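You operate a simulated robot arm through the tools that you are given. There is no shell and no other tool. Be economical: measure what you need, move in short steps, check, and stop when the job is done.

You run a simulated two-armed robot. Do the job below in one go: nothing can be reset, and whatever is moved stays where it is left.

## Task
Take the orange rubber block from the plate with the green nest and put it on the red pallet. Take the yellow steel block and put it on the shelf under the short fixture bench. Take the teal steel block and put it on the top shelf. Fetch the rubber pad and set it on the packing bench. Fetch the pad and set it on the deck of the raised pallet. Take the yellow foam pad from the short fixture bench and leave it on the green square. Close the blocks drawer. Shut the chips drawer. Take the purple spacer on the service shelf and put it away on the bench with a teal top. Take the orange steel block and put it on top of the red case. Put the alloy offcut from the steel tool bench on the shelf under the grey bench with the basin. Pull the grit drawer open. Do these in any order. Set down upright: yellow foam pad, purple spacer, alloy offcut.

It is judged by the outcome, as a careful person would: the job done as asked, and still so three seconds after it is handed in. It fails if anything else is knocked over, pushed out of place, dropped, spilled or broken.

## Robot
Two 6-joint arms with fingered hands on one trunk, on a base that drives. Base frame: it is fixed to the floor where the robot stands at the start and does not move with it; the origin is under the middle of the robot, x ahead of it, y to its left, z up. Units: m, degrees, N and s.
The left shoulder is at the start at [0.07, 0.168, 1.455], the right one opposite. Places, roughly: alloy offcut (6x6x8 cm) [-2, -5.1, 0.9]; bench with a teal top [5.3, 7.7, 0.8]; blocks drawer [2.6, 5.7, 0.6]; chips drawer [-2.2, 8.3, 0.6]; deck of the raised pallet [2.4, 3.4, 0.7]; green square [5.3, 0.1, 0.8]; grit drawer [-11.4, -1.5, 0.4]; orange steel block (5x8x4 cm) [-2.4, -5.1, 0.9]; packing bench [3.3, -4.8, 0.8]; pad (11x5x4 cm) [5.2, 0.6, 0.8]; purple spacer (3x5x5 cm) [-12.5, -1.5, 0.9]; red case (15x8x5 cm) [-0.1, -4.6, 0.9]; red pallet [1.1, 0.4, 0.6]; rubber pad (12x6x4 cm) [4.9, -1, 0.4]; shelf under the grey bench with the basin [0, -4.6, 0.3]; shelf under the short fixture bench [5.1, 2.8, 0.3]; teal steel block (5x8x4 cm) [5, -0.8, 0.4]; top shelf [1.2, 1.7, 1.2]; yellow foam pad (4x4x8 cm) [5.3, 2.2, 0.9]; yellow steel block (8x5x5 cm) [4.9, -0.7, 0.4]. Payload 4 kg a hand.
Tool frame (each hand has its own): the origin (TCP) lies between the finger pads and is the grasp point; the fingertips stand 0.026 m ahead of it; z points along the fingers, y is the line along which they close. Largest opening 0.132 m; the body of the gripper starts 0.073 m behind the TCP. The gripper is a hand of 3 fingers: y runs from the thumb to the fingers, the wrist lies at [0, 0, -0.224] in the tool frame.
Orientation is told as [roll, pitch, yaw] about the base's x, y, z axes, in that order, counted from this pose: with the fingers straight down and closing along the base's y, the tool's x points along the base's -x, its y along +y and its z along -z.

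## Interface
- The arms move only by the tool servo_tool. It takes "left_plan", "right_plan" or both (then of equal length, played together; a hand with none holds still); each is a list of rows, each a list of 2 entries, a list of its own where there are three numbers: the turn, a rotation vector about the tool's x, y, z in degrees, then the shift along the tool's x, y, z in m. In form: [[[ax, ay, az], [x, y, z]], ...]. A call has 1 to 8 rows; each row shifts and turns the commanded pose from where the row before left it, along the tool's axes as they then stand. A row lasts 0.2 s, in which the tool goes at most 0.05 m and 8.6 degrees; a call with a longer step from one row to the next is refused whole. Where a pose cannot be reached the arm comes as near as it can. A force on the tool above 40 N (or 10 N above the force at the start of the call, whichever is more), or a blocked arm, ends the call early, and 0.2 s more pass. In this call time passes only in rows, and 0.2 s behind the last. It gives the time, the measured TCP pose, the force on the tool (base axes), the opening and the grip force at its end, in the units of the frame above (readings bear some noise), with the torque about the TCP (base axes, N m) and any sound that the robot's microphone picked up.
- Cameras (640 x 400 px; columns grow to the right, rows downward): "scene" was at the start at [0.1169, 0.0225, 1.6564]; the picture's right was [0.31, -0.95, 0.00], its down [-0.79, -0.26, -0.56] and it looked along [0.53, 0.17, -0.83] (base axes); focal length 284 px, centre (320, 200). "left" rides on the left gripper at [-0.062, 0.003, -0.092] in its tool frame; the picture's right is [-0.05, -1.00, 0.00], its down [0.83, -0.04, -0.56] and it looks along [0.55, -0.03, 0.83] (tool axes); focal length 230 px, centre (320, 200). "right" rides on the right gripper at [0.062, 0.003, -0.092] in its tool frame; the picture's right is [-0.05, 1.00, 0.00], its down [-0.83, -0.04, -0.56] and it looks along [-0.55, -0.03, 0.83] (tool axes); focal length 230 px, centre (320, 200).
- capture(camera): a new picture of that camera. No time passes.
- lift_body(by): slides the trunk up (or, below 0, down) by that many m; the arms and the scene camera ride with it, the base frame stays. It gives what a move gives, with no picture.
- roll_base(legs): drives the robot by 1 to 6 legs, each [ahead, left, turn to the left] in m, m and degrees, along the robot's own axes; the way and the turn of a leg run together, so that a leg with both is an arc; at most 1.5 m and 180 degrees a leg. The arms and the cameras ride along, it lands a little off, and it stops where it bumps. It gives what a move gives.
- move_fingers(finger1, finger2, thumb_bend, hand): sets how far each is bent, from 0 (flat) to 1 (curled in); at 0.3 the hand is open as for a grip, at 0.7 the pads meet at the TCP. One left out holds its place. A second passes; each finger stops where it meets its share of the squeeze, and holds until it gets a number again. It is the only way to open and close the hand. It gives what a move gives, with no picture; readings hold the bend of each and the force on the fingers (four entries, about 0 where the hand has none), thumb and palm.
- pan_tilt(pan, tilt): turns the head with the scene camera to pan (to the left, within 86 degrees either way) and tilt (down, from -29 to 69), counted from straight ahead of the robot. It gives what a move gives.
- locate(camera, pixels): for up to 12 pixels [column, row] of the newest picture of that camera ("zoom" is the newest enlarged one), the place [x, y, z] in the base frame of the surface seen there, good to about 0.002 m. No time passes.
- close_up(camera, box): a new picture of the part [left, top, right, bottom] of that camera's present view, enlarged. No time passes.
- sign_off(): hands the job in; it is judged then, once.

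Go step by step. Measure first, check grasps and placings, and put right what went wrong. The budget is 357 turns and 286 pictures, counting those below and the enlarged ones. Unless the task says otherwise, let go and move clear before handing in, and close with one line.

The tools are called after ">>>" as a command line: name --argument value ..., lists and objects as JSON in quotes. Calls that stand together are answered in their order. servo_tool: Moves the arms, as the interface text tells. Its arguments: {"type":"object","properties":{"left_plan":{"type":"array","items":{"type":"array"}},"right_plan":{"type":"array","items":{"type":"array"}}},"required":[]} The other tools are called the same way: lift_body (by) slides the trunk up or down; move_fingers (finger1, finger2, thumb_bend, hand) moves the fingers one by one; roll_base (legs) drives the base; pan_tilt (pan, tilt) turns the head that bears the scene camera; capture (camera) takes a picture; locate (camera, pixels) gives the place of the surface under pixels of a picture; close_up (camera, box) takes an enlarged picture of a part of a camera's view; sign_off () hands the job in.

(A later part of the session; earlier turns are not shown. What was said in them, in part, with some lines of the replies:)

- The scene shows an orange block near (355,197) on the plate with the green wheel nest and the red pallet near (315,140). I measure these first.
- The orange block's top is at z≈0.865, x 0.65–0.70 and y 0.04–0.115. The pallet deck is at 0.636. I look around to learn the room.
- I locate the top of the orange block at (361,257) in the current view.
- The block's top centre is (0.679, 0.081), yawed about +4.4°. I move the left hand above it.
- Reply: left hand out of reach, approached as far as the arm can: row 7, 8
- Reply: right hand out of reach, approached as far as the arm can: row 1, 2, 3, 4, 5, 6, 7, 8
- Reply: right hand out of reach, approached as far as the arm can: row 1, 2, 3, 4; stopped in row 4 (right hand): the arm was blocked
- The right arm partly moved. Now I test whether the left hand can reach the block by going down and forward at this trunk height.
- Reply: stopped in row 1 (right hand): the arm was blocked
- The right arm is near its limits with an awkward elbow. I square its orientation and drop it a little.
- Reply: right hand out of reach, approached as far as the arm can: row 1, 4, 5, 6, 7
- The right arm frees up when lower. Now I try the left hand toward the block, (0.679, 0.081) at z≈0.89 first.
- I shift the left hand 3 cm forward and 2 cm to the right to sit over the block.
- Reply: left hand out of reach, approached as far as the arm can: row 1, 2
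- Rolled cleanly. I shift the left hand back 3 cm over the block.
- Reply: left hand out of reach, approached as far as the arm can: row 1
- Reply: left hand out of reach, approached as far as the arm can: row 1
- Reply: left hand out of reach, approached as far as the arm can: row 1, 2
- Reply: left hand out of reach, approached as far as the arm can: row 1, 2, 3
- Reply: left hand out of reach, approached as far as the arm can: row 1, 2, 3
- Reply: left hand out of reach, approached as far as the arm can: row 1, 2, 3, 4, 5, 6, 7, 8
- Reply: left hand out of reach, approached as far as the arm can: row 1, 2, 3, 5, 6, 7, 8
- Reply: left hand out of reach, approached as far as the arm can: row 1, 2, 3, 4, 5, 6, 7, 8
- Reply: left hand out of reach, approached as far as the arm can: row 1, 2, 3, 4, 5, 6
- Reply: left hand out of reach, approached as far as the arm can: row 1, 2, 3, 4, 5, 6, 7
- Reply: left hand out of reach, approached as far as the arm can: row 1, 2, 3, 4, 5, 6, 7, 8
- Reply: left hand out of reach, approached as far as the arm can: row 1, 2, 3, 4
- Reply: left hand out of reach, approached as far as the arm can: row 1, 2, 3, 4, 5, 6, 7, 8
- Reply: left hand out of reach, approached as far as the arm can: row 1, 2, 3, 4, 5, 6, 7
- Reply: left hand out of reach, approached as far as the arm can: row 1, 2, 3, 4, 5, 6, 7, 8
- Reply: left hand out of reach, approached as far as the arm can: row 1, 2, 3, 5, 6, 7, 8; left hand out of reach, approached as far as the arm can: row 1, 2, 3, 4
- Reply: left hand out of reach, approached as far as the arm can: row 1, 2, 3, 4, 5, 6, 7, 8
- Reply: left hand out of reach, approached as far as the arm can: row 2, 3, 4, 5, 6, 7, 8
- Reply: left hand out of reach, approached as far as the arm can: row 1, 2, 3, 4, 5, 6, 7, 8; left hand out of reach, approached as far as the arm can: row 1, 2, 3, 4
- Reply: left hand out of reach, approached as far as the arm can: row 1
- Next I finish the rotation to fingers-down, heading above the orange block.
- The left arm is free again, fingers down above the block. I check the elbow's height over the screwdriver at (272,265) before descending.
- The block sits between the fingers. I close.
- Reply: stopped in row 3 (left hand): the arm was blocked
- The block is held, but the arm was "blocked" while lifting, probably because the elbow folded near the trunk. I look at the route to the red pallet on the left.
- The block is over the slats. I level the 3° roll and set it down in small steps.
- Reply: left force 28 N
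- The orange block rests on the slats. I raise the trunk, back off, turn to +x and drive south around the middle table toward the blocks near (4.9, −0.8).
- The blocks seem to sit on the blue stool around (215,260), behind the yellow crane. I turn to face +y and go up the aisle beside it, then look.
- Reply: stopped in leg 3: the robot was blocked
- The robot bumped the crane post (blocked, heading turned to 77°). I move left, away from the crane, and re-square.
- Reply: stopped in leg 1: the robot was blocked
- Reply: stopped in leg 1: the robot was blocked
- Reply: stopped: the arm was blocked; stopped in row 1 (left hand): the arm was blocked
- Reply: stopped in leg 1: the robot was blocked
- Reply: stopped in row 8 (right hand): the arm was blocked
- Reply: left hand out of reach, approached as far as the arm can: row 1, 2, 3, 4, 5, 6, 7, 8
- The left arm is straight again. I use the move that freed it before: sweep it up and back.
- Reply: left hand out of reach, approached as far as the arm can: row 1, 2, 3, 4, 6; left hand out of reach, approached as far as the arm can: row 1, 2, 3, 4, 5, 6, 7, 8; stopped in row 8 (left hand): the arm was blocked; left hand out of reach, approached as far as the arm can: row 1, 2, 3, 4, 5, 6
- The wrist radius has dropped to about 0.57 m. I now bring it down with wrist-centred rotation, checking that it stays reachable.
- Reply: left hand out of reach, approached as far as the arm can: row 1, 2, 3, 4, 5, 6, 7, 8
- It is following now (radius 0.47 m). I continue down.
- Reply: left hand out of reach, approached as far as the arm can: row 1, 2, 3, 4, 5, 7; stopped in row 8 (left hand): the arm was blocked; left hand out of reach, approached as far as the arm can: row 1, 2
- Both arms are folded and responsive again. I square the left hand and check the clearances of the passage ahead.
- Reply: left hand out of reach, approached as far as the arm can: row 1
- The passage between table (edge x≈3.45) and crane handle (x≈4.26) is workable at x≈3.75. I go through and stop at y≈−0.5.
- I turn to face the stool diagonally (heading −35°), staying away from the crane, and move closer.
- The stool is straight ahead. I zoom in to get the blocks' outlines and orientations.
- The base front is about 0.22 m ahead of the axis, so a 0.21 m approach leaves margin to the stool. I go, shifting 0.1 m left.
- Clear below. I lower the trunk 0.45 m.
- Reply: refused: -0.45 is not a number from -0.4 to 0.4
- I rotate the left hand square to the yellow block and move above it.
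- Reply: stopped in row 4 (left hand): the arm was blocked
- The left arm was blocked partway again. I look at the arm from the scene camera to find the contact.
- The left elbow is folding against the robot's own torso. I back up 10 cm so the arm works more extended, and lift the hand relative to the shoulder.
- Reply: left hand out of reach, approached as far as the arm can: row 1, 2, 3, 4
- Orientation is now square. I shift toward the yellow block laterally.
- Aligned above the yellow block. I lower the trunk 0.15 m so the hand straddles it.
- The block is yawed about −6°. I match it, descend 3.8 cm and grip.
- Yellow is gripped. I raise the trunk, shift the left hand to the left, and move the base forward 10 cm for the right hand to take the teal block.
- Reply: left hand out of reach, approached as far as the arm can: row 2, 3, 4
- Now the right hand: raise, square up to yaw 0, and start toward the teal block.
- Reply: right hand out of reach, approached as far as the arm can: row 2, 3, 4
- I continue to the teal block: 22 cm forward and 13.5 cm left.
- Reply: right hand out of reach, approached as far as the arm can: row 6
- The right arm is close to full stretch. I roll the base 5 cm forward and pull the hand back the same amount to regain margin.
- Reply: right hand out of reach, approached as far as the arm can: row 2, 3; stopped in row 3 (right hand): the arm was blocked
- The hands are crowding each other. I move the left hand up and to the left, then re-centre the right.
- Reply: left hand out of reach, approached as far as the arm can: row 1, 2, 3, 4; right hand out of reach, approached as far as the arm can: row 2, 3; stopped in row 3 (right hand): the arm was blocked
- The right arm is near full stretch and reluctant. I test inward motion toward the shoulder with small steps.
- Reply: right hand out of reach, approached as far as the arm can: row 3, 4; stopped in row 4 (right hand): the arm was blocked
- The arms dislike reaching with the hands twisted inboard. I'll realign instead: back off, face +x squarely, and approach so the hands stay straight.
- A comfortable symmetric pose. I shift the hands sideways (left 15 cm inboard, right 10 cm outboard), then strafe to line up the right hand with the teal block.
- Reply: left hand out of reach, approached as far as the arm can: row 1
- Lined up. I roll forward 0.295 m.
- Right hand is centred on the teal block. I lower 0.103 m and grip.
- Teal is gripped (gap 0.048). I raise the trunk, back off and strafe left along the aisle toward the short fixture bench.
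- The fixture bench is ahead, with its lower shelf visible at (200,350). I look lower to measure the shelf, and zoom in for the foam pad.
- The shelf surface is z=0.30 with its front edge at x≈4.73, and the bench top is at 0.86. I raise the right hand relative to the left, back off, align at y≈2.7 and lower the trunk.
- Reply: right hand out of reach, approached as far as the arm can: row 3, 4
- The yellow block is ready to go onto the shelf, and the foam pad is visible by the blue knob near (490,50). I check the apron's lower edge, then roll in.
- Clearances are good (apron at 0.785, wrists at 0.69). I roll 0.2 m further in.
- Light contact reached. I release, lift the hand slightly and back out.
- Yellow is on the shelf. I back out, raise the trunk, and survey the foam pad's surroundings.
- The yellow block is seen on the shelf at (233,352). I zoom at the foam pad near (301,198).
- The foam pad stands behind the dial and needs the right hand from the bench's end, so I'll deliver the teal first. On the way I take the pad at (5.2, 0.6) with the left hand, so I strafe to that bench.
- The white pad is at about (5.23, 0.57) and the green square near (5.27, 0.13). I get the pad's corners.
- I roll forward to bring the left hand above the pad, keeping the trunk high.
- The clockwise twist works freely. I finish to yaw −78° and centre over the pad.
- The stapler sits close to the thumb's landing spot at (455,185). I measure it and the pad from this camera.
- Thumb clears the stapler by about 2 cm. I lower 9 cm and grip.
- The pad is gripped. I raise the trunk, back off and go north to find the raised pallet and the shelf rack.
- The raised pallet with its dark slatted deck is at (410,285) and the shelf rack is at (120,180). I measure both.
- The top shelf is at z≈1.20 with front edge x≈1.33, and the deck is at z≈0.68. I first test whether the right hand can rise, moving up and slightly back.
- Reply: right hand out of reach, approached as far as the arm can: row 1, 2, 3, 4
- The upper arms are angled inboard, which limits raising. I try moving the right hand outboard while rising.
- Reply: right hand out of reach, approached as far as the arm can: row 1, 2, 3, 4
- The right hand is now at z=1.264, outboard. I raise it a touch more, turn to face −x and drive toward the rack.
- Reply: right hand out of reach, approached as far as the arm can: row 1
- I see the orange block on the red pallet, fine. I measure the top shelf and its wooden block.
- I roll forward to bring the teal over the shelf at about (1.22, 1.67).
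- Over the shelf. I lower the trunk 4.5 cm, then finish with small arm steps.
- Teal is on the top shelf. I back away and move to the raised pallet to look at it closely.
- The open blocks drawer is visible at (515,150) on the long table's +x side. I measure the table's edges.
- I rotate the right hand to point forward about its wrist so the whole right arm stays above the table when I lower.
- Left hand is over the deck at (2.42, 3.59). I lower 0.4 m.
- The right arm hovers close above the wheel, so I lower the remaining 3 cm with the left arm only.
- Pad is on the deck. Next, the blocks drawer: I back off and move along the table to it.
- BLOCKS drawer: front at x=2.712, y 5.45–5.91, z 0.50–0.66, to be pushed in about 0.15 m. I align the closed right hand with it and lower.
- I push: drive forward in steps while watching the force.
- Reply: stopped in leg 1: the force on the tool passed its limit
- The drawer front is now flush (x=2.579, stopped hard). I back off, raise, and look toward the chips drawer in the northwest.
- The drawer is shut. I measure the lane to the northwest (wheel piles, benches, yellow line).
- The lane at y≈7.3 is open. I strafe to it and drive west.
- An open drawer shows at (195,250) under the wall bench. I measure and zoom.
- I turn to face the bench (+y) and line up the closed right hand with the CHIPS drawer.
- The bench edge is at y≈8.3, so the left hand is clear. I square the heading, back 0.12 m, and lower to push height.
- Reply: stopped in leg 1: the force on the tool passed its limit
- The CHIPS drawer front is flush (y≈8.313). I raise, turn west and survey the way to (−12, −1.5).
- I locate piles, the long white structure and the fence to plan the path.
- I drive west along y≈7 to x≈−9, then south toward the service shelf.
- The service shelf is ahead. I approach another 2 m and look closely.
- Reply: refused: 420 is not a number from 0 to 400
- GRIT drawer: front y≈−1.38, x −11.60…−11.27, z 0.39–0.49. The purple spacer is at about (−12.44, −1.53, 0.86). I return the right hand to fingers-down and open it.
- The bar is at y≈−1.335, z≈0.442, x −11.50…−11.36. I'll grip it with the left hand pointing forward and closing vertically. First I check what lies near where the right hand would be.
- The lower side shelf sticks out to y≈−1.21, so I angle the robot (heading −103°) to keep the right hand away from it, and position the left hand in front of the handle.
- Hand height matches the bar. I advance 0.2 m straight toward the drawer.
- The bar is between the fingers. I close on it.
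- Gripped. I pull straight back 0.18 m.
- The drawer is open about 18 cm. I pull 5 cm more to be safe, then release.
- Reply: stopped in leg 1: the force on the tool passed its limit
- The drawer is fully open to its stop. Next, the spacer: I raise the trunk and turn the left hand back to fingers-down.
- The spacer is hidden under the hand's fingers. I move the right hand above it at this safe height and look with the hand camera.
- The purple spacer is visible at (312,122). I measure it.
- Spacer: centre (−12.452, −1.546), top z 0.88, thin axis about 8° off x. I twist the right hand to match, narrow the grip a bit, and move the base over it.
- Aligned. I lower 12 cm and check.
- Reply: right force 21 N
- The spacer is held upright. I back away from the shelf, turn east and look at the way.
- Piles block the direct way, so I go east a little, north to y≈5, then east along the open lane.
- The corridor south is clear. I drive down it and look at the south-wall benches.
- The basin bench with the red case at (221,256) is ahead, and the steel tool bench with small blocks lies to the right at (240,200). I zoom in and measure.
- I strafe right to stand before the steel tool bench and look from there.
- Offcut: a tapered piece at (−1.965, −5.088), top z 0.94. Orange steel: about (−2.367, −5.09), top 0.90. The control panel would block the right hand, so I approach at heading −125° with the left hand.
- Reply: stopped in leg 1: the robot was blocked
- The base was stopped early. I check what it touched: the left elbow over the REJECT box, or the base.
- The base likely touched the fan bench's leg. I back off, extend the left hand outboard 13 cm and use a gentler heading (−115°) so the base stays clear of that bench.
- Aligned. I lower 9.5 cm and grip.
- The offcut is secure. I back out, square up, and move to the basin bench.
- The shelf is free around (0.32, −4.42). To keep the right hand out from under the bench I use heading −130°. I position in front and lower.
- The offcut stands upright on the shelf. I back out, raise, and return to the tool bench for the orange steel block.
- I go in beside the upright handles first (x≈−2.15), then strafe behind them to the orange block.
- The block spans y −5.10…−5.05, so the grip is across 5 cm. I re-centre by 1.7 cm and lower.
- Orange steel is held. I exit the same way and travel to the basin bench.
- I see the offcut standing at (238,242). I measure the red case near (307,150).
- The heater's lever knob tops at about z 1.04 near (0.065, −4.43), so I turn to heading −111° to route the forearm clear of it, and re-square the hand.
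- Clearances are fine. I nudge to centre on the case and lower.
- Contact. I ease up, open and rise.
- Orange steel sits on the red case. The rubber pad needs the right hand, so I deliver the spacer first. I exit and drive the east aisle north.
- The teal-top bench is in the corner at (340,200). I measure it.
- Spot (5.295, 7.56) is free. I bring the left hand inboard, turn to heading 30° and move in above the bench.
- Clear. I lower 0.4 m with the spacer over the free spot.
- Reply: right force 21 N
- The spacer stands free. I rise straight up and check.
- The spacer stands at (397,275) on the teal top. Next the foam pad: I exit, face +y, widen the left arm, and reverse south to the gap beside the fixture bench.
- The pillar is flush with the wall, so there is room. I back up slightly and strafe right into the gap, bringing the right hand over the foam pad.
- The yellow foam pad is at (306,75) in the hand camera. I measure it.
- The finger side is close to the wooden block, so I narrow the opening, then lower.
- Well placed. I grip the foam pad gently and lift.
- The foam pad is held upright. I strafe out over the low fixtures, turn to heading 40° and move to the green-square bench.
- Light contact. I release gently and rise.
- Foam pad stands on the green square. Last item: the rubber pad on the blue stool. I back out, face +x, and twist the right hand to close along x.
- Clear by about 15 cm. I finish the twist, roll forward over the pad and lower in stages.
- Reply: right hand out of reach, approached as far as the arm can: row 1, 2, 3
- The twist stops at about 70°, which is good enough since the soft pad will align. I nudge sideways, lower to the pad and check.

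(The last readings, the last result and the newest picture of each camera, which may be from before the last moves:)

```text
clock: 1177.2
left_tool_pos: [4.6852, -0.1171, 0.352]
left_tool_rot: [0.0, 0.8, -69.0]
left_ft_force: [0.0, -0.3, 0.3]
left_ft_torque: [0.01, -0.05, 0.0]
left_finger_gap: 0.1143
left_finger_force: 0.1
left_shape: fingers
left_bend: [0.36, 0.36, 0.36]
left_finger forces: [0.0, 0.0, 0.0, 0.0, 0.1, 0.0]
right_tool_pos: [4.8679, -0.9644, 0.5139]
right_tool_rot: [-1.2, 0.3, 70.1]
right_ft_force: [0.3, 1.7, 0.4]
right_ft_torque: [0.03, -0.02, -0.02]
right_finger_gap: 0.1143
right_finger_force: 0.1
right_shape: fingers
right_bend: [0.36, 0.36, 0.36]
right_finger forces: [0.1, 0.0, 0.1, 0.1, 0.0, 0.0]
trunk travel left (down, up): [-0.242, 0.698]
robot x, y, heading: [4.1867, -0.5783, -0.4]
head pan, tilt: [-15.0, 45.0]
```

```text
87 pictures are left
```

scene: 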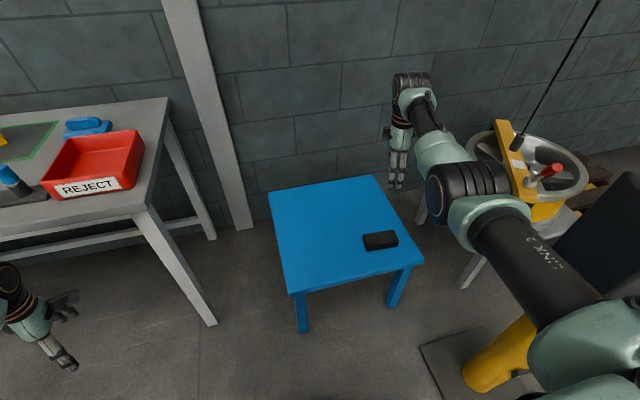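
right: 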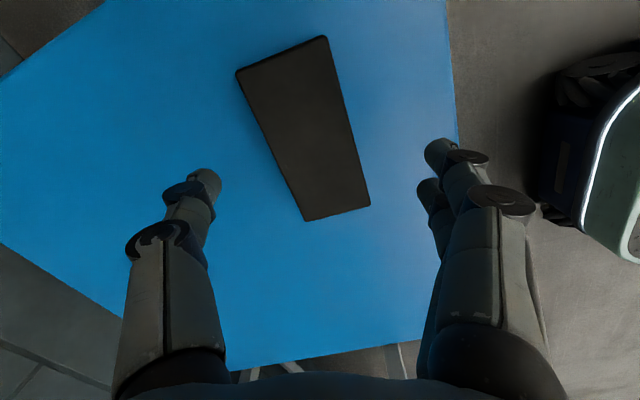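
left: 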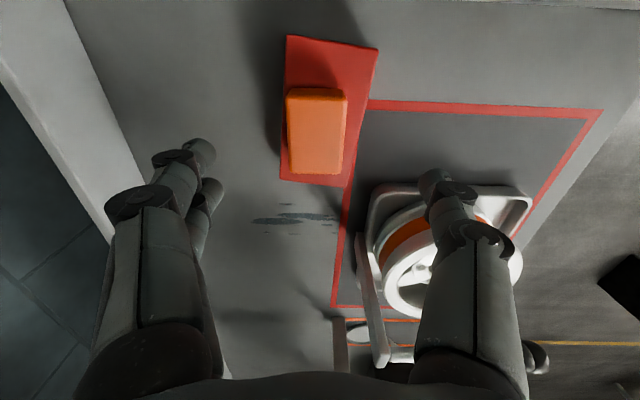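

>>> lift_body --by -0.06

>>> move_fingers --hand "right" --finger1 0.72 --finger2 0.72 --thumb_bend 0.72

>>> capture --camera "right"

```text
clock: 1178.2
left_tool_pos: [4.6843, -0.1171, 0.2918]
left_tool_rot: [-0.1, 0.7, -69.1]
left_ft_force: [-0.6, 0.5, -0.5]
left_ft_torque: [-0.03, 0.01, 0.0]
left_finger_gap: 0.1141
left_finger_force: 0.0
left_shape: fingers
left_bend: [0.36, 0.36, 0.36]
left_finger forces: [0.1, 0.0, 0.0, 0.0, 0.0, 0.1]
right_tool_pos: [4.8668, -0.9651, 0.4534]
right_tool_rot: [-1.1, 0.4, 70.2]
right_ft_force: [-0.1, 0.0, -0.4]
right_ft_torque: [0.0, -0.01, 0.02]
right_finger_gap: 0.1145
right_finger_force: 0.0
right_shape: fingers
right_bend: [0.36, 0.36, 0.36]
right_finger forces: [0.0, 0.1, 0.0, 0.0, 0.1, 0.0]
trunk travel left (down, up): [-0.182, 0.758]
robot x, y, heading: [4.1854, -0.5798, -0.4]
head pan, tilt: [-15.0, 45.0]
```

```text
clock: 1179.2
left_tool_pos: [4.6848, -0.118, 0.2898]
left_tool_rot: [-0.2, 0.7, -69.0]
left_ft_force: [-0.3, -0.3, -0.2]
left_ft_torque: [0.01, 0.01, -0.06]
left_finger_gap: 0.1145
left_finger_force: 0.1
left_shape: fingers
left_bend: [0.36, 0.36, 0.36]
left_finger forces: [0.0, 0.1, 0.0, 0.0, 0.0, 0.0]
right_tool_pos: [4.8681, -0.9647, 0.4529]
right_tool_rot: [-1.1, 0.4, 70.0]
right_ft_force: [0.2, -0.9, 0.3]
right_ft_torque: [0.02, 0.03, -0.01]
right_finger_gap: 0.0545
right_finger_force: 18.9
right_shape: fingers
right_bend: [0.56, 0.52, 0.58]
right_finger forces: [9.0, 9.4, 0.0, 0.0, 18.9, 0.0]
trunk travel left (down, up): [-0.182, 0.758]
robot x, y, heading: [4.1864, -0.5789, -0.2]
head pan, tilt: [-15.0, 45.0]
```

```text
86 pictures are left
```

right: 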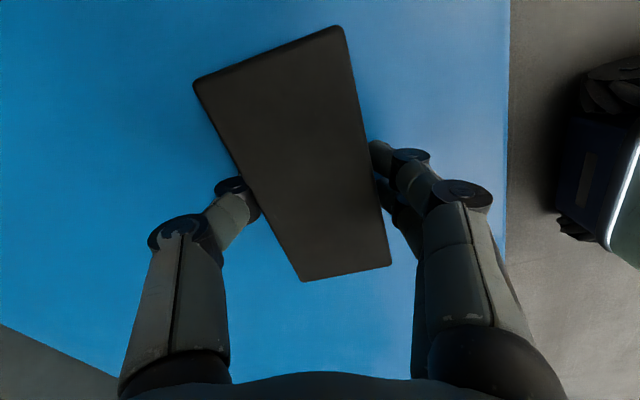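

>>> lift_body --by 0.1

>>> capture --camera "right"

```text
clock: 1180.5
left_tool_pos: [4.6857, -0.118, 0.3922]
left_tool_rot: [-0.3, 0.7, -69.2]
left_ft_force: [0.7, 0.0, -0.2]
left_ft_torque: [0.02, -0.02, 0.01]
left_finger_gap: 0.1143
left_finger_force: 0.0
left_shape: fingers
left_bend: [0.36, 0.36, 0.36]
left_finger forces: [0.0, 0.0, 0.0, 0.0, 0.0, 0.0]
right_tool_pos: [4.8673, -0.9635, 0.554]
right_tool_rot: [-1.1, 0.4, 70.1]
right_ft_force: [0.1, 0.3, -2.6]
right_ft_torque: [-0.01, 0.0, -0.03]
right_finger_gap: 0.0547
right_finger_force: 18.7
right_shape: fingers
right_bend: [0.56, 0.52, 0.58]
right_finger forces: [9.2, 9.3, 0.1, 0.0, 18.6, 0.0]
trunk travel left (down, up): [-0.282, 0.658]
robot x, y, heading: [4.184, -0.5776, -0.6]
head pan, tilt: [-15.0, 45.0]
```

```text
85 pictures are left
```

right: 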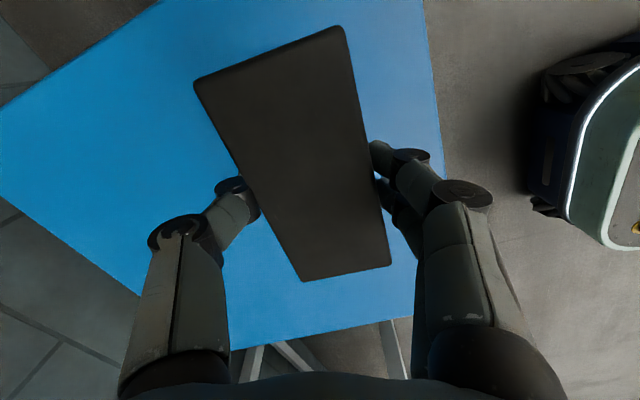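

The rubber pad is held. I back off, raise, turn left (away from the crane) and reverse south past it.

>>> roll_base --legs '[[-0.45, 0, 0]]'

>>> lift_body --by 0.4

>>> lift_body --by 0.22

>>> roll_base --legs '[[0, 0, 90.5], [-0.4, 0, 0]]'

>>> pan_tilt --pan -60 --tilt 45

>>> capture --camera "scene"

```text
clock: 1183.2
left_tool_pos: [4.2399, -0.1132, 0.3917]
left_tool_rot: [-0.1, 0.8, -68.7]
left_ft_force: [0.1, -0.5, -0.2]
left_ft_torque: [-0.01, -0.03, 0.0]
left_finger_gap: 0.1145
left_finger_force: 0.1
left_shape: fingers
left_bend: [0.36, 0.36, 0.36]
left_finger forces: [0.0, 0.1, 0.0, 0.0, 0.0, 0.0]
right_tool_pos: [4.4295, -0.9578, 0.5539]
right_tool_rot: [-1.2, 0.4, 70.6]
right_ft_force: [0.0, -0.6, -1.8]
right_ft_torque: [0.04, 0.0, 0.01]
right_finger_gap: 0.0546
right_finger_force: 18.1
right_shape: fingers
right_bend: [0.56, 0.52, 0.58]
right_finger forces: [9.3, 9.4, 0.1, 0.1, 18.6, 0.0]
trunk travel left (down, up): [-0.282, 0.658]
robot x, y, heading: [3.7416, -0.578, 0.2]
head pan, tilt: [-15.0, 45.0]
```

```text
clock: 1187.0
left_tool_pos: [4.2399, -0.1149, 0.7912]
left_tool_rot: [-0.1, 0.7, -68.8]
left_ft_force: [0.1, 0.5, 0.5]
left_ft_torque: [0.01, -0.01, 0.0]
left_finger_gap: 0.1144
left_finger_force: 0.0
left_shape: fingers
left_bend: [0.36, 0.36, 0.36]
left_finger forces: [0.0, 0.0, 0.1, 0.0, 0.1, 0.0]
right_tool_pos: [4.4298, -0.9583, 0.954]
right_tool_rot: [-1.1, 0.4, 70.5]
right_ft_force: [-0.4, -0.6, -1.7]
right_ft_torque: [-0.01, 0.0, 0.01]
right_finger_gap: 0.0547
right_finger_force: 18.4
right_shape: fingers
right_bend: [0.56, 0.52, 0.58]
right_finger forces: [9.3, 9.3, 0.0, 0.0, 18.5, 0.0]
trunk travel left (down, up): [-0.682, 0.258]
robot x, y, heading: [3.7417, -0.5784, 0.1]
head pan, tilt: [-15.0, 45.0]
```

```text
clock: 1189.4
left_tool_pos: [4.2391, -0.113, 1.0118]
left_tool_rot: [-0.1, 0.7, -68.7]
left_ft_force: [0.1, 0.5, -0.6]
left_ft_torque: [-0.01, 0.0, -0.01]
left_finger_gap: 0.1145
left_finger_force: 0.0
left_shape: fingers
left_bend: [0.36, 0.36, 0.36]
left_finger forces: [0.0, 0.0, 0.0, 0.1, 0.0, 0.0]
right_tool_pos: [4.4293, -0.958, 1.1732]
right_tool_rot: [-1.0, 0.4, 70.5]
right_ft_force: [-0.1, -0.8, -3.1]
right_ft_torque: [-0.01, -0.01, 0.01]
right_finger_gap: 0.0546
right_finger_force: 18.5
right_shape: fingers
right_bend: [0.56, 0.52, 0.58]
right_finger forces: [9.3, 9.3, 0.1, 0.0, 18.6, 0.0]
trunk travel left (down, up): [-0.902, 0.038]
robot x, y, heading: [3.7434, -0.5796, 0.2]
head pan, tilt: [-15.0, 45.0]
```

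```text
clock: 1195.6
left_tool_pos: [3.2825, -0.4686, 1.0108]
left_tool_rot: [-0.2, 0.7, 19.9]
left_ft_force: [0.5, 0.1, -0.3]
left_ft_torque: [0.02, 0.01, -0.04]
left_finger_gap: 0.1146
left_finger_force: 0.1
left_shape: fingers
left_bend: [0.36, 0.36, 0.36]
left_finger forces: [0.0, 0.0, 0.0, 0.0, 0.0, 0.0]
right_tool_pos: [4.1315, -0.3005, 1.1727]
right_tool_rot: [-1.0, 0.4, 159.1]
right_ft_force: [0.5, 0.3, -1.9]
right_ft_torque: [-0.03, 0.02, 0.0]
right_finger_gap: 0.0544
right_finger_force: 17.6
right_shape: fingers
right_bend: [0.56, 0.52, 0.59]
right_finger forces: [8.9, 8.6, 0.0, 0.0, 17.5, 0.0]
trunk travel left (down, up): [-0.902, 0.038]
robot x, y, heading: [3.7351, -0.9786, 88.9]
head pan, tilt: [-15.0, 45.0]
```

```text
clock: 1196.8
left_tool_pos: [3.2819, -0.4696, 1.0111]
left_tool_rot: [-0.2, 0.5, 20.0]
left_ft_force: [-0.5, -0.3, -0.3]
left_ft_torque: [0.0, 0.02, -0.03]
left_finger_gap: 0.1144
left_finger_force: 0.1
left_shape: fingers
left_bend: [0.36, 0.36, 0.36]
left_finger forces: [0.1, 0.1, 0.0, 0.1, 0.0, 0.0]
right_tool_pos: [4.1314, -0.301, 1.173]
right_tool_rot: [-1.2, 0.4, 159.0]
right_ft_force: [-0.1, 0.4, -1.2]
right_ft_torque: [0.01, 0.0, 0.02]
right_finger_gap: 0.0543
right_finger_force: 17.6
right_shape: fingers
right_bend: [0.56, 0.52, 0.59]
right_finger forces: [8.9, 8.6, 0.0, 0.0, 17.5, 0.0]
trunk travel left (down, up): [-0.902, 0.038]
robot x, y, heading: [3.7323, -0.9805, 88.9]
head pan, tilt: [-60.0, 45.0]
```

```text
84 pictures are left
```

scene: 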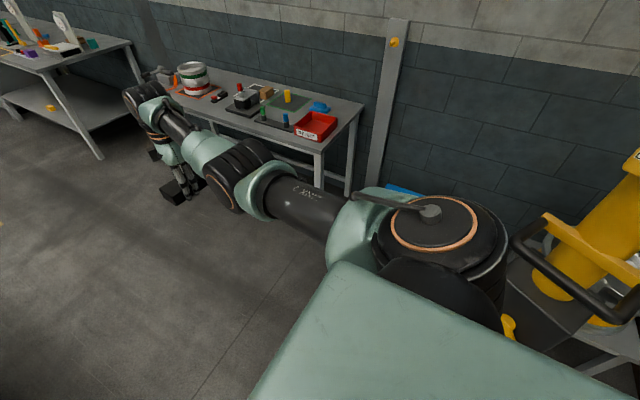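

I strafe left, away from the crane, then continue reversing south.

>>> roll_base --legs '[[0, 0.33, 0], [-1.5, 0, 0], [-0.75, 0, 0], [0, 0, 180]]'

>>> pan_tilt --pan 0 --tilt 30

>>> capture --camera "scene"

```text
clock: 1216.9
left_tool_pos: [3.9077, -3.683, 1.011]
left_tool_rot: [0.0, 0.7, -156.7]
left_ft_force: [-0.6, 0.2, 0.4]
left_ft_torque: [0.0, 0.02, 0.0]
left_finger_gap: 0.1145
left_finger_force: 0.0
left_shape: fingers
left_bend: [0.36, 0.36, 0.36]
left_finger forces: [0.0, 0.0, 0.0, 0.0, 0.1, 0.0]
right_tool_pos: [3.0693, -3.9018, 1.1733]
right_tool_rot: [-1.1, 0.3, -17.5]
right_ft_force: [0.5, 0.1, -1.7]
right_ft_torque: [0.0, 0.04, 0.02]
right_finger_gap: 0.0528
right_finger_force: 16.6
right_shape: fingers
right_bend: [0.56, 0.53, 0.59]
right_finger forces: [8.3, 8.1, 0.0, 0.0, 16.5, 0.0]
trunk travel left (down, up): [-0.902, 0.038]
robot x, y, heading: [3.4243, -3.2047, -87.8]
head pan, tilt: [-60.0, 45.0]
```

```text
clock: 1218.2
left_tool_pos: [3.9072, -3.6837, 1.0112]
left_tool_rot: [-0.1, 0.8, -156.7]
left_ft_force: [-0.2, 0.2, 0.1]
left_ft_torque: [0.02, 0.01, -0.03]
left_finger_gap: 0.1142
left_finger_force: 0.1
left_shape: fingers
left_bend: [0.36, 0.36, 0.36]
left_finger forces: [0.1, 0.0, 0.0, 0.0, 0.1, 0.0]
right_tool_pos: [3.0684, -3.9024, 1.1744]
right_tool_rot: [-1.1, 0.5, -17.4]
right_ft_force: [-0.9, 0.8, -1.7]
right_ft_torque: [0.02, 0.01, -0.01]
right_finger_gap: 0.0528
right_finger_force: 16.6
right_shape: fingers
right_bend: [0.56, 0.53, 0.59]
right_finger forces: [8.4, 8.1, 0.1, 0.0, 16.5, 0.1]
trunk travel left (down, up): [-0.902, 0.038]
robot x, y, heading: [3.426, -3.2043, -87.7]
head pan, tilt: [0.0, 30.0]
```

```text
83 pictures are left
```

scene: 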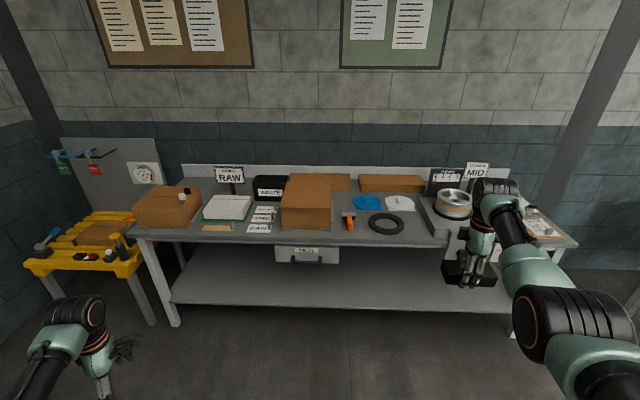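

This is the packing bench. I look for a free spot on its top.

>>> close_up --camera "scene" --box '[320, 160, 580, 270]'

>>> locate --camera "scene" --pixels '[[385, 222], [365, 220], [410, 222], [420, 205], [425, 230], [345, 225], [375, 235], [340, 210], [430, 240], [395, 190], [150, 230], [398, 203]]'

```text
2.46 times, centred on (450, 215) of scene
```

zoom: 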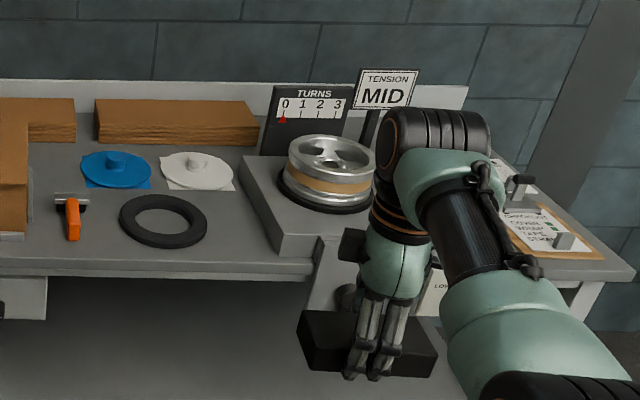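

```text
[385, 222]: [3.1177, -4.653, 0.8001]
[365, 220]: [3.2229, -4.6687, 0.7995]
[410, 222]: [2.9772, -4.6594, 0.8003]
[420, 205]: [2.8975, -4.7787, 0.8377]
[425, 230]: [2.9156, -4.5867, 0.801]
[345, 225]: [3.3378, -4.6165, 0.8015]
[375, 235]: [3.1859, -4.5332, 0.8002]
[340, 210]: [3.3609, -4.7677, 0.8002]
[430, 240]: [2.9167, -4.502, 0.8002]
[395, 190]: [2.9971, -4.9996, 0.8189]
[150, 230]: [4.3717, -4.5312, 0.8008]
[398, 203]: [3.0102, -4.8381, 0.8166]
```

>>> locate --camera "zoom" --pixels '[[73, 238], [73, 225], [73, 205], [57, 205], [85, 200], [125, 225], [163, 245], [205, 225], [100, 245], [40, 245], [20, 235], [240, 245]]'

```text
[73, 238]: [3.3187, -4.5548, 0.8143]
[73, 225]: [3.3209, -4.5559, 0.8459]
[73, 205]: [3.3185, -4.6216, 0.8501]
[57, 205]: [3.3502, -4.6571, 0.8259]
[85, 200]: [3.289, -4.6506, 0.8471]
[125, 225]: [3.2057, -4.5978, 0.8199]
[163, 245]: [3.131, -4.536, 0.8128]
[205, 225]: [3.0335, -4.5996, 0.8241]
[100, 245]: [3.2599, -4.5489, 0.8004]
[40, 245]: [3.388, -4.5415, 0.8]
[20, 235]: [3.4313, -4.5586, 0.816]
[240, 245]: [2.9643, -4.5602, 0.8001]
```

>>> close_up --camera "scene" --box '[120, 160, 340, 260]'

>>> locate --camera "zoom" --pixels '[[60, 205], [200, 205], [230, 190], [250, 140], [370, 130], [480, 200], [500, 225], [600, 215], [330, 215], [455, 215], [455, 170], [390, 205]]'

```text
2.91 times, centred on (230, 210) of scene
```

zoom: 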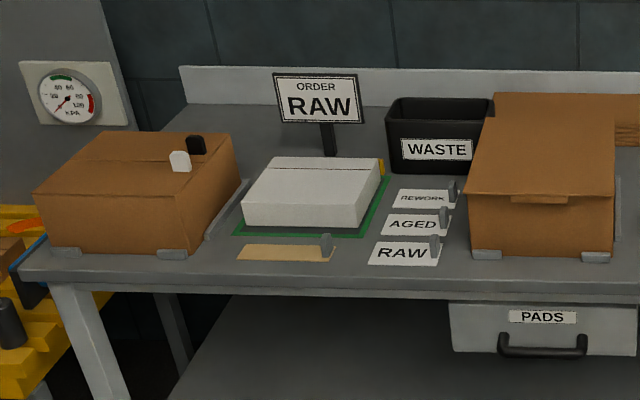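

```text
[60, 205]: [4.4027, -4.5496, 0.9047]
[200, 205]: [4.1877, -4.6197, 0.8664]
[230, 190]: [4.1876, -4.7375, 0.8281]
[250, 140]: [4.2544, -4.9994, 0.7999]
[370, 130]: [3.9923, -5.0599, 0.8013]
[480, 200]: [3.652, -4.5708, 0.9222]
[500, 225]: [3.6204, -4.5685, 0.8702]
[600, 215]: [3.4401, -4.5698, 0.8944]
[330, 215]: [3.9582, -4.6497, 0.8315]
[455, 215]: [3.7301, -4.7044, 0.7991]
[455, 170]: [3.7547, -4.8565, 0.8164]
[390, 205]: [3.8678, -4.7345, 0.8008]
```

The front strip here is crowded. I shift the robot to see the right end of the bench unobstructed.

>>> roll_base --legs '[[0.1, -1.0, -2]]'

>>> pan_tilt --pan 10 --tilt 35

>>> capture --camera "scene"

```text
clock: 1223.4
left_tool_pos: [2.8978, -3.8169, 1.0113]
left_tool_rot: [-0.2, 0.7, -159.0]
left_ft_force: [0.0, -0.4, 0.9]
left_ft_torque: [0.0, -0.02, 0.0]
left_finger_gap: 0.1143
left_finger_force: 0.0
left_shape: fingers
left_bend: [0.36, 0.36, 0.36]
left_finger forces: [0.0, 0.0, 0.0, 0.0, 0.0, 0.0]
right_tool_pos: [2.0521, -4.0027, 1.1735]
right_tool_rot: [-1.2, 0.5, -19.7]
right_ft_force: [-0.7, -0.6, -2.1]
right_ft_torque: [-0.04, 0.0, -0.01]
right_finger_gap: 0.0528
right_finger_force: 16.7
right_shape: fingers
right_bend: [0.56, 0.53, 0.59]
right_finger forces: [8.4, 8.1, 0.0, 0.0, 16.5, 0.0]
trunk travel left (down, up): [-0.902, 0.038]
robot x, y, heading: [2.433, -3.3167, -90.4]
head pan, tilt: [0.0, 30.0]
```

```text
clock: 1224.1
left_tool_pos: [2.8971, -3.8177, 1.0113]
left_tool_rot: [-0.1, 0.7, -159.0]
left_ft_force: [-0.2, 0.6, 0.2]
left_ft_torque: [-0.01, 0.0, 0.0]
left_finger_gap: 0.1143
left_finger_force: 0.0
left_shape: fingers
left_bend: [0.36, 0.36, 0.36]
left_finger forces: [0.1, 0.0, 0.0, 0.0, 0.0, 0.1]
right_tool_pos: [2.0503, -4.0023, 1.1736]
right_tool_rot: [-1.1, 0.3, -19.7]
right_ft_force: [0.2, -0.7, -1.8]
right_ft_torque: [-0.05, -0.02, -0.03]
right_finger_gap: 0.0529
right_finger_force: 16.5
right_shape: fingers
right_bend: [0.56, 0.53, 0.59]
right_finger forces: [8.4, 8.1, 0.0, 0.0, 16.5, 0.0]
trunk travel left (down, up): [-0.902, 0.038]
robot x, y, heading: [2.4376, -3.3184, -90.0]
head pan, tilt: [10.0, 35.0]
```

```text
80 pictures are left
```

scene: 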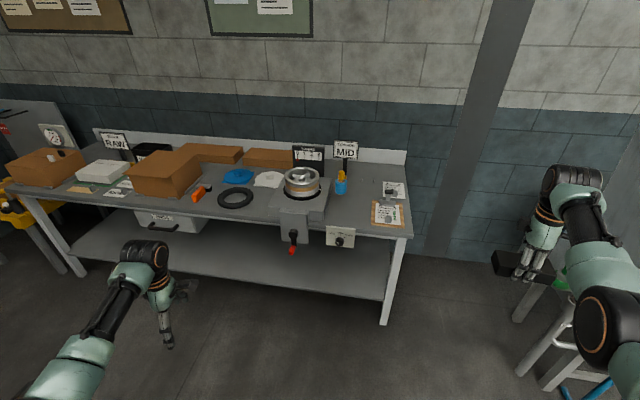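

>>> close_up --camera "scene" --box '[270, 140, 430, 240]'

>>> locate --camera "zoom" --pixels '[[300, 285], [240, 290], [300, 240], [350, 230], [370, 190], [260, 230], [380, 260], [405, 300], [540, 330], [290, 200], [420, 330], [330, 330]]'

```text
4.00 times, centred on (350, 190) of scene
```

zoom: 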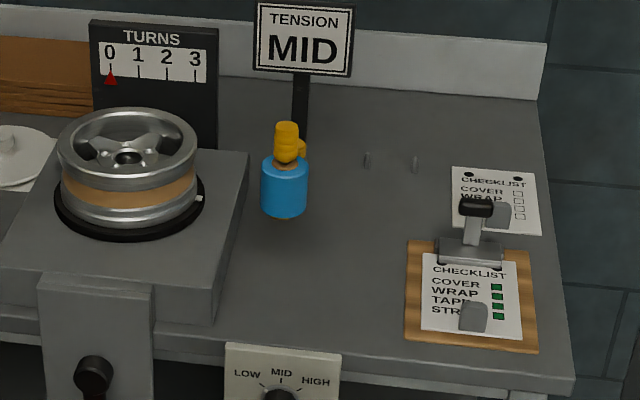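

```text
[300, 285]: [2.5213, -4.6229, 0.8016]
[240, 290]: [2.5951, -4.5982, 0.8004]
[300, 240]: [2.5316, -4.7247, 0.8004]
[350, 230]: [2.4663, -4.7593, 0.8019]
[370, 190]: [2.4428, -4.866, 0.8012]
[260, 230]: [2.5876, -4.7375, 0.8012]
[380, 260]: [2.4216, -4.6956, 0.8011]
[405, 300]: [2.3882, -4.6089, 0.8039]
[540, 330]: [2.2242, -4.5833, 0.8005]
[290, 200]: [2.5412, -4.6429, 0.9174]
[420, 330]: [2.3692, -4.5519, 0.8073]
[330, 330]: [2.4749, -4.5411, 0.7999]
```

A free area lies around (2.48, −4.60). I check the spray bottle's exact position.

>>> locate --camera "zoom" --pixels '[[284, 214], [284, 190], [284, 165], [266, 200], [304, 200], [284, 140], [284, 222], [250, 260], [245, 180], [355, 300], [400, 330]]'

```text
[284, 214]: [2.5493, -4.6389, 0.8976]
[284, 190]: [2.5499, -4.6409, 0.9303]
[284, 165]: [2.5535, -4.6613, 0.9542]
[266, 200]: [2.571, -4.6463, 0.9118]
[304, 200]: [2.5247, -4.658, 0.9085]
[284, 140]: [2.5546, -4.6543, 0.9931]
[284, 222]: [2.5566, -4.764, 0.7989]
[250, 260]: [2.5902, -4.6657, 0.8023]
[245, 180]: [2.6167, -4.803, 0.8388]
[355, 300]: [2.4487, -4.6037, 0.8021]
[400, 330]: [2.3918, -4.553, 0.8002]
```

The bottle hangs above the bench at z≥0.89, so I place the pad nearer the front at (2.46, −4.535). I turn to heading −80° and move in.

>>> roll_base --legs '[[0, 0, 10], [0.49, 0.187, 0]]'

>>> capture --camera "right"

>>> capture --camera "scene"

```text
clock: 1227.8
left_tool_pos: [3.2392, -4.1739, 1.013]
left_tool_rot: [-0.1, 0.7, -148.8]
left_ft_force: [0.3, 0.6, 0.6]
left_ft_torque: [-0.01, -0.01, 0.02]
left_finger_gap: 0.1144
left_finger_force: 0.1
left_shape: fingers
left_bend: [0.36, 0.36, 0.36]
left_finger forces: [0.0, 0.0, 0.1, 0.0, 0.1, 0.0]
right_tool_pos: [2.4391, -4.5037, 1.1751]
right_tool_rot: [-1.3, 0.3, -9.7]
right_ft_force: [-0.6, -0.5, -1.2]
right_ft_torque: [0.01, -0.01, -0.02]
right_finger_gap: 0.0529
right_finger_force: 16.6
right_shape: fingers
right_bend: [0.56, 0.53, 0.59]
right_finger forces: [8.5, 8.2, 0.0, 0.1, 16.5, 0.0]
trunk travel left (down, up): [-0.902, 0.038]
robot x, y, heading: [2.6978, -3.7672, -79.9]
head pan, tilt: [10.0, 35.0]
```

```text
78 pictures are left
```

right: 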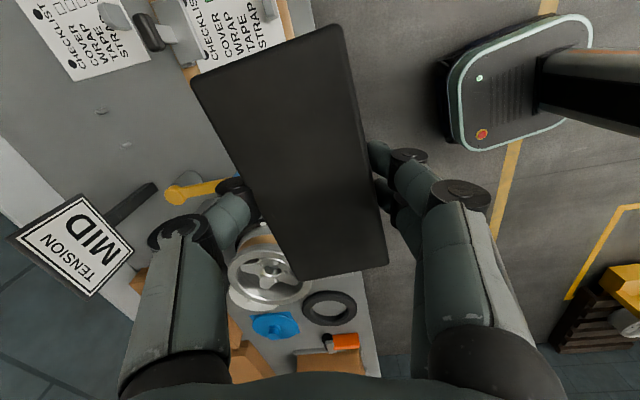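

```text
77 pictures are left
```

scene: 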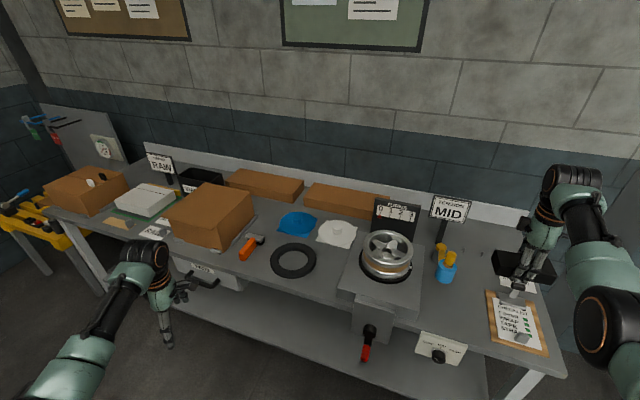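

>>> locate --camera "scene" --pixels '[[446, 278], [446, 268], [440, 250], [455, 268], [437, 268], [446, 284], [460, 300], [440, 310], [490, 295], [545, 350]]'

```text
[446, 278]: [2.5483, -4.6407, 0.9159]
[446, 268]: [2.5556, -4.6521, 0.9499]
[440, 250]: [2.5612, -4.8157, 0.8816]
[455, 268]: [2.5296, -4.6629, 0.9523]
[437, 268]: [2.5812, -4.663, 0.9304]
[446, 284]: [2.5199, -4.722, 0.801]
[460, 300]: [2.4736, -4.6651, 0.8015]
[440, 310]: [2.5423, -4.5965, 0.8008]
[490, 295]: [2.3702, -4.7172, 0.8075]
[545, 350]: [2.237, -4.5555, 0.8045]
```

>>> roll_base --legs '[[0.032, 0.026, 0]]'

>>> lift_body --by -0.28

>>> capture --camera "right"

>>> capture --camera "scene"

```text
clock: 1228.7
left_tool_pos: [3.2651, -4.1953, 1.0183]
left_tool_rot: [0.3, 0.8, -149.1]
left_ft_force: [-0.8, -0.3, 0.4]
left_ft_torque: [-0.01, -0.04, -0.02]
left_finger_gap: 0.1145
left_finger_force: 0.0
left_shape: fingers
left_bend: [0.36, 0.36, 0.36]
left_finger forces: [0.1, 0.0, 0.0, 0.1, 0.0, 0.0]
right_tool_pos: [2.4623, -4.5253, 1.1755]
right_tool_rot: [-1.3, 0.1, -9.8]
right_ft_force: [-0.9, 0.3, -1.5]
right_ft_torque: [-0.04, -0.05, -0.03]
right_finger_gap: 0.0528
right_finger_force: 16.4
right_shape: fingers
right_bend: [0.56, 0.53, 0.59]
right_finger forces: [8.4, 8.2, 0.0, 0.1, 16.4, 0.0]
trunk travel left (down, up): [-0.902, 0.038]
robot x, y, heading: [2.7258, -3.7884, -80.0]
head pan, tilt: [10.0, 35.0]
```

```text
clock: 1231.5
left_tool_pos: [3.2697, -4.2013, 0.7307]
left_tool_rot: [0.0, 0.7, -149.0]
left_ft_force: [0.3, -0.3, -0.4]
left_ft_torque: [0.01, -0.03, -0.01]
left_finger_gap: 0.1144
left_finger_force: 0.0
left_shape: fingers
left_bend: [0.36, 0.36, 0.36]
left_finger forces: [0.0, 0.1, 0.0, 0.0, 0.0, 0.0]
right_tool_pos: [2.4678, -4.5299, 0.893]
right_tool_rot: [-1.0, 0.5, -9.8]
right_ft_force: [0.1, -0.2, -2.0]
right_ft_torque: [0.01, -0.03, 0.01]
right_finger_gap: 0.0529
right_finger_force: 16.4
right_shape: fingers
right_bend: [0.56, 0.53, 0.59]
right_finger forces: [8.4, 8.1, 0.0, 0.0, 16.5, 0.0]
trunk travel left (down, up): [-0.622, 0.318]
robot x, y, heading: [2.7259, -3.7874, -80.0]
head pan, tilt: [10.0, 35.0]
```

```text
76 pictures are left
```

right: 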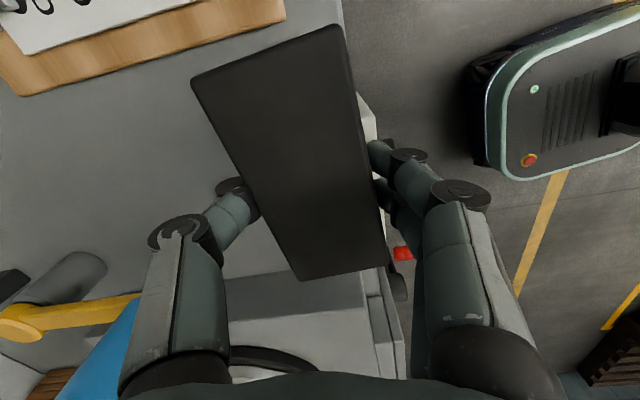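

```text
75 pictures are left
```

scene: 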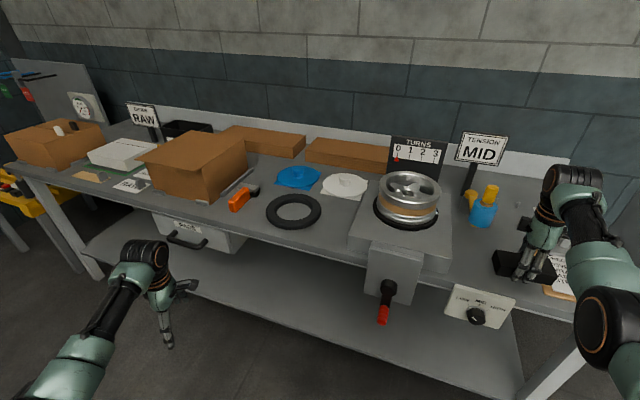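

>>> locate --camera "scene" --pixels '[[465, 275], [470, 281], [475, 285], [480, 278], [500, 285], [455, 270], [492, 262]]'

>>> locate --camera "right" --pixels '[[343, 15], [338, 10], [355, 60], [365, 110], [350, 30], [330, 15]]'

```text
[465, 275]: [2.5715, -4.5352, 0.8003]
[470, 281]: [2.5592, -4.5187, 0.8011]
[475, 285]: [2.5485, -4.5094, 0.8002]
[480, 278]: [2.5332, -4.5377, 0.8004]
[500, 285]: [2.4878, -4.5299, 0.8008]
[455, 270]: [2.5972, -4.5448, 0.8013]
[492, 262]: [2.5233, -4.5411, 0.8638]
```

```text
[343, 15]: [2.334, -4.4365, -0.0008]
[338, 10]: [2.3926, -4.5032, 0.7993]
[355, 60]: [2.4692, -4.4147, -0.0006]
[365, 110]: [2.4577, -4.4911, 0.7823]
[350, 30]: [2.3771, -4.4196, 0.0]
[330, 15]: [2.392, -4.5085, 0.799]
```

The bench edge is at y≈−4.495, so the pad must go further in. I advance 4 cm.

>>> roll_base --legs '[[0.04, -0.014, 0]]'

>>> capture --camera "right"

```text
clock: 1232.4
left_tool_pos: [3.2635, -4.2403, 0.7316]
left_tool_rot: [-0.1, 0.7, -149.1]
left_ft_force: [0.8, -0.6, -0.3]
left_ft_torque: [-0.04, 0.01, 0.03]
left_finger_gap: 0.1141
left_finger_force: 0.1
left_shape: fingers
left_bend: [0.36, 0.36, 0.36]
left_finger forces: [0.0, 0.1, 0.0, 0.1, 0.0, 0.1]
right_tool_pos: [2.4613, -4.5713, 0.8951]
right_tool_rot: [-1.2, 0.4, -9.8]
right_ft_force: [-0.4, -0.9, -1.9]
right_ft_torque: [0.01, 0.02, -0.01]
right_finger_gap: 0.0527
right_finger_force: 16.5
right_shape: fingers
right_bend: [0.56, 0.53, 0.59]
right_finger forces: [8.4, 8.2, 0.0, 0.0, 16.7, 0.0]
trunk travel left (down, up): [-0.622, 0.318]
robot x, y, heading: [2.72, -3.8295, -80.3]
head pan, tilt: [10.0, 35.0]
```

```text
74 pictures are left
```

right: 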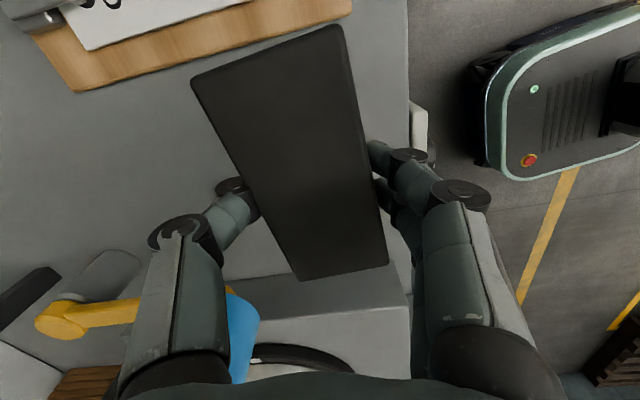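

>>> lift_body --by -0.053

>>> servo_tool --right_plan '[[[0, 0, 0], [0, 0, 0.003]], [[0, 0, 0], [0, 0, 0.003]], [[0, 0, 0], [0, 0, 0.002]]]'

```text
clock: 1233.4
left_tool_pos: [3.2634, -4.2406, 0.6791]
left_tool_rot: [-0.2, 0.7, -149.1]
left_ft_force: [-0.4, 0.1, 0.4]
left_ft_torque: [0.01, 0.01, 0.02]
left_finger_gap: 0.1144
left_finger_force: 0.1
left_shape: fingers
left_bend: [0.36, 0.36, 0.36]
left_finger forces: [0.0, 0.0, 0.0, 0.0, 0.0, 0.0]
right_tool_pos: [2.4607, -4.5721, 0.8412]
right_tool_rot: [-1.1, 0.3, -9.8]
right_ft_force: [-0.7, 0.6, -1.7]
right_ft_torque: [-0.03, 0.02, -0.03]
right_finger_gap: 0.0531
right_finger_force: 16.9
right_shape: fingers
right_bend: [0.56, 0.53, 0.59]
right_finger forces: [8.5, 8.2, 0.1, 0.1, 16.6, 0.0]
trunk travel left (down, up): [-0.569, 0.371]
robot x, y, heading: [2.7195, -3.8303, -80.1]
head pan, tilt: [10.0, 35.0]
```

```text
clock: 1234.2
left_tool_pos: [3.2637, -4.2412, 0.6775]
left_tool_rot: [-0.1, 0.7, -149.0]
left_ft_force: [1.0, 0.0, 0.7]
left_ft_torque: [-0.04, -0.03, 0.03]
left_finger_gap: 0.1145
left_finger_force: 0.0
left_shape: fingers
left_bend: [0.36, 0.36, 0.36]
left_finger forces: [0.0, 0.1, 0.0, 0.0, 0.1, 0.0]
right_tool_pos: [2.4617, -4.5726, 0.8336]
right_tool_rot: [-1.2, 0.5, -9.9]
right_ft_force: [-0.8, 1.6, 1.7]
right_ft_torque: [0.12, -0.04, 0.0]
right_finger_gap: 0.0527
right_finger_force: 17.7
right_shape: fingers
right_bend: [0.56, 0.53, 0.59]
right_finger forces: [8.8, 9.7, 0.0, 0.1, 16.6, 0.1]
trunk travel left (down, up): [-0.569, 0.371]
robot x, y, heading: [2.7201, -3.8306, -80.2]
head pan, tilt: [10.0, 35.0]
```

Contact. I open modestly and rise.

>>> move_fingers --hand "right" --finger1 0.45 --finger2 0.45 --thumb_bend 0.47

>>> lift_body --by 0.12

>>> capture --camera "right"

>>> lift_body --by 0.25

>>> capture --camera "scene"

```text
clock: 1235.2
left_tool_pos: [3.2642, -4.2413, 0.6788]
left_tool_rot: [-0.1, 0.7, -149.0]
left_ft_force: [0.7, -0.1, 0.3]
left_ft_torque: [-0.05, 0.02, 0.02]
left_finger_gap: 0.1143
left_finger_force: 0.2
left_shape: fingers
left_bend: [0.36, 0.36, 0.36]
left_finger forces: [0.1, 0.1, 0.0, 0.0, 0.0, 0.0]
right_tool_pos: [2.4607, -4.573, 0.8333]
right_tool_rot: [-1.0, 0.3, -9.8]
right_ft_force: [0.1, -0.1, 1.9]
right_ft_torque: [0.01, 0.0, 0.0]
right_finger_gap: 0.0808
right_finger_force: 0.4
right_shape: fingers
right_bend: [0.45, 0.45, 0.47]
right_finger forces: [0.1, 0.5, 0.0, 0.0, 0.0, 0.0]
trunk travel left (down, up): [-0.569, 0.371]
robot x, y, heading: [2.7253, -3.8305, -80.0]
head pan, tilt: [10.0, 35.0]
```

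```text
clock: 1236.7
left_tool_pos: [3.2638, -4.2429, 0.7978]
left_tool_rot: [-0.2, 0.7, -149.1]
left_ft_force: [0.3, -0.2, 0.2]
left_ft_torque: [-0.03, 0.0, -0.03]
left_finger_gap: 0.1144
left_finger_force: 0.1
left_shape: fingers
left_bend: [0.36, 0.36, 0.36]
left_finger forces: [0.0, 0.0, 0.1, 0.1, 0.0, 0.1]
right_tool_pos: [2.4616, -4.5728, 0.9539]
right_tool_rot: [-1.1, 0.3, -9.8]
right_ft_force: [0.2, 0.1, 0.1]
right_ft_torque: [0.01, -0.02, 0.01]
right_finger_gap: 0.0807
right_finger_force: 0.1
right_shape: fingers
right_bend: [0.45, 0.45, 0.47]
right_finger forces: [0.0, 0.0, 0.0, 0.0, 0.0, 0.0]
trunk travel left (down, up): [-0.689, 0.251]
robot x, y, heading: [2.7175, -3.8325, -80.0]
head pan, tilt: [10.0, 35.0]
```

```text
73 pictures are left
```

right: 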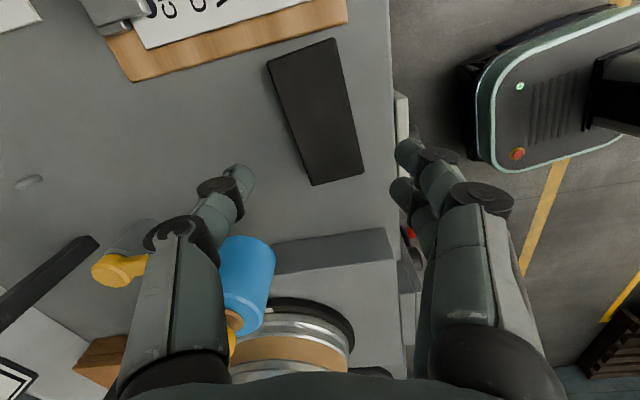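

```text
clock: 1239.2
left_tool_pos: [3.264, -4.2413, 1.0482]
left_tool_rot: [-0.2, 0.7, -149.0]
left_ft_force: [1.1, -0.4, 0.8]
left_ft_torque: [-0.06, 0.0, -0.01]
left_finger_gap: 0.1146
left_finger_force: 0.2
left_shape: fingers
left_bend: [0.36, 0.36, 0.36]
left_finger forces: [0.1, 0.1, 0.0, 0.0, 0.1, 0.1]
right_tool_pos: [2.4624, -4.573, 1.2031]
right_tool_rot: [-1.2, 0.5, -9.7]
right_ft_force: [-0.6, -0.2, 0.2]
right_ft_torque: [0.02, 0.0, -0.02]
right_finger_gap: 0.0807
right_finger_force: 0.0
right_shape: fingers
right_bend: [0.45, 0.45, 0.47]
right_finger forces: [0.0, 0.0, 0.1, 0.0, 0.1, 0.0]
trunk travel left (down, up): [-0.939, 0.001]
robot x, y, heading: [2.7179, -3.8319, -79.9]
head pan, tilt: [10.0, 35.0]
```

```text
72 pictures are left
```

scene: 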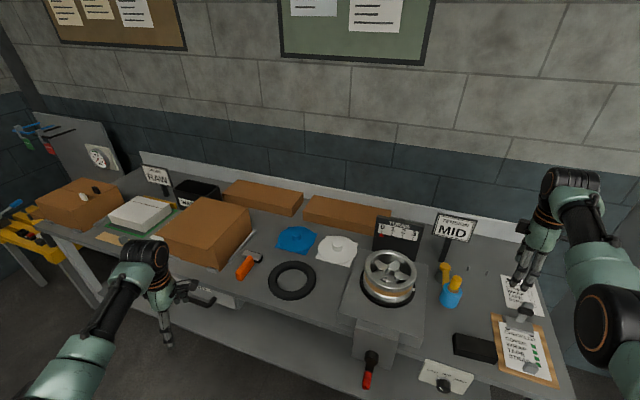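

All twelve jobs are done and the rubber pad lies on the packing bench at (475,347). I move clear of the bench before handing in.

>>> roll_base --legs '[[-0.6, 0, 0]]'

>>> close_up --camera "scene" --box '[380, 160, 600, 310]'

```text
clock: 1242.6
left_tool_pos: [3.1609, -3.6559, 1.0469]
left_tool_rot: [-0.2, 0.8, -149.1]
left_ft_force: [-0.2, -0.1, 0.4]
left_ft_torque: [0.04, 0.0, 0.02]
left_finger_gap: 0.1146
left_finger_force: 0.0
left_shape: fingers
left_bend: [0.36, 0.36, 0.36]
left_finger forces: [0.0, 0.1, 0.1, 0.0, 0.0, 0.0]
right_tool_pos: [2.3571, -3.9852, 1.2035]
right_tool_rot: [-1.1, 0.5, -9.9]
right_ft_force: [0.1, -0.4, 0.5]
right_ft_torque: [-0.02, -0.01, 0.03]
right_finger_gap: 0.0805
right_finger_force: 0.1
right_shape: fingers
right_bend: [0.45, 0.45, 0.47]
right_finger forces: [0.0, 0.0, 0.0, 0.0, 0.0, 0.0]
trunk travel left (down, up): [-0.939, 0.001]
robot x, y, heading: [2.6195, -3.2409, -80.2]
head pan, tilt: [10.0, 35.0]
```

```text
2.67 times, centred on (490, 235) of scene
```

zoom: 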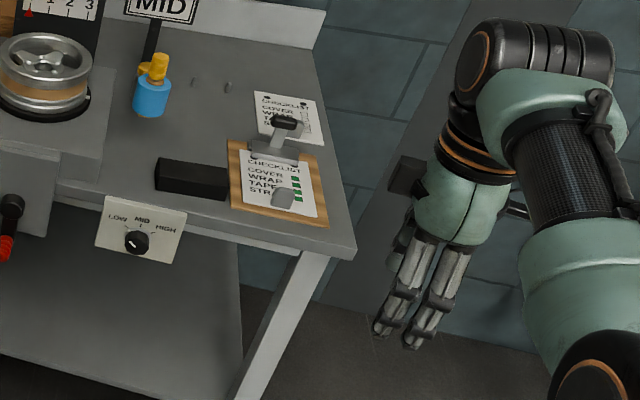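

The pad rests flat on the packing bench, both hands are empty and the robot is clear. I hand in the job.

>>> sign_off

```text
The job is handed in.
```

All twelve tasks are done and the job is handed in. Along the way the robot bumped the yellow crane and was blocked once beside the fan bench. Neither looked moved in later pictures, but I did not measure either one afterwards.
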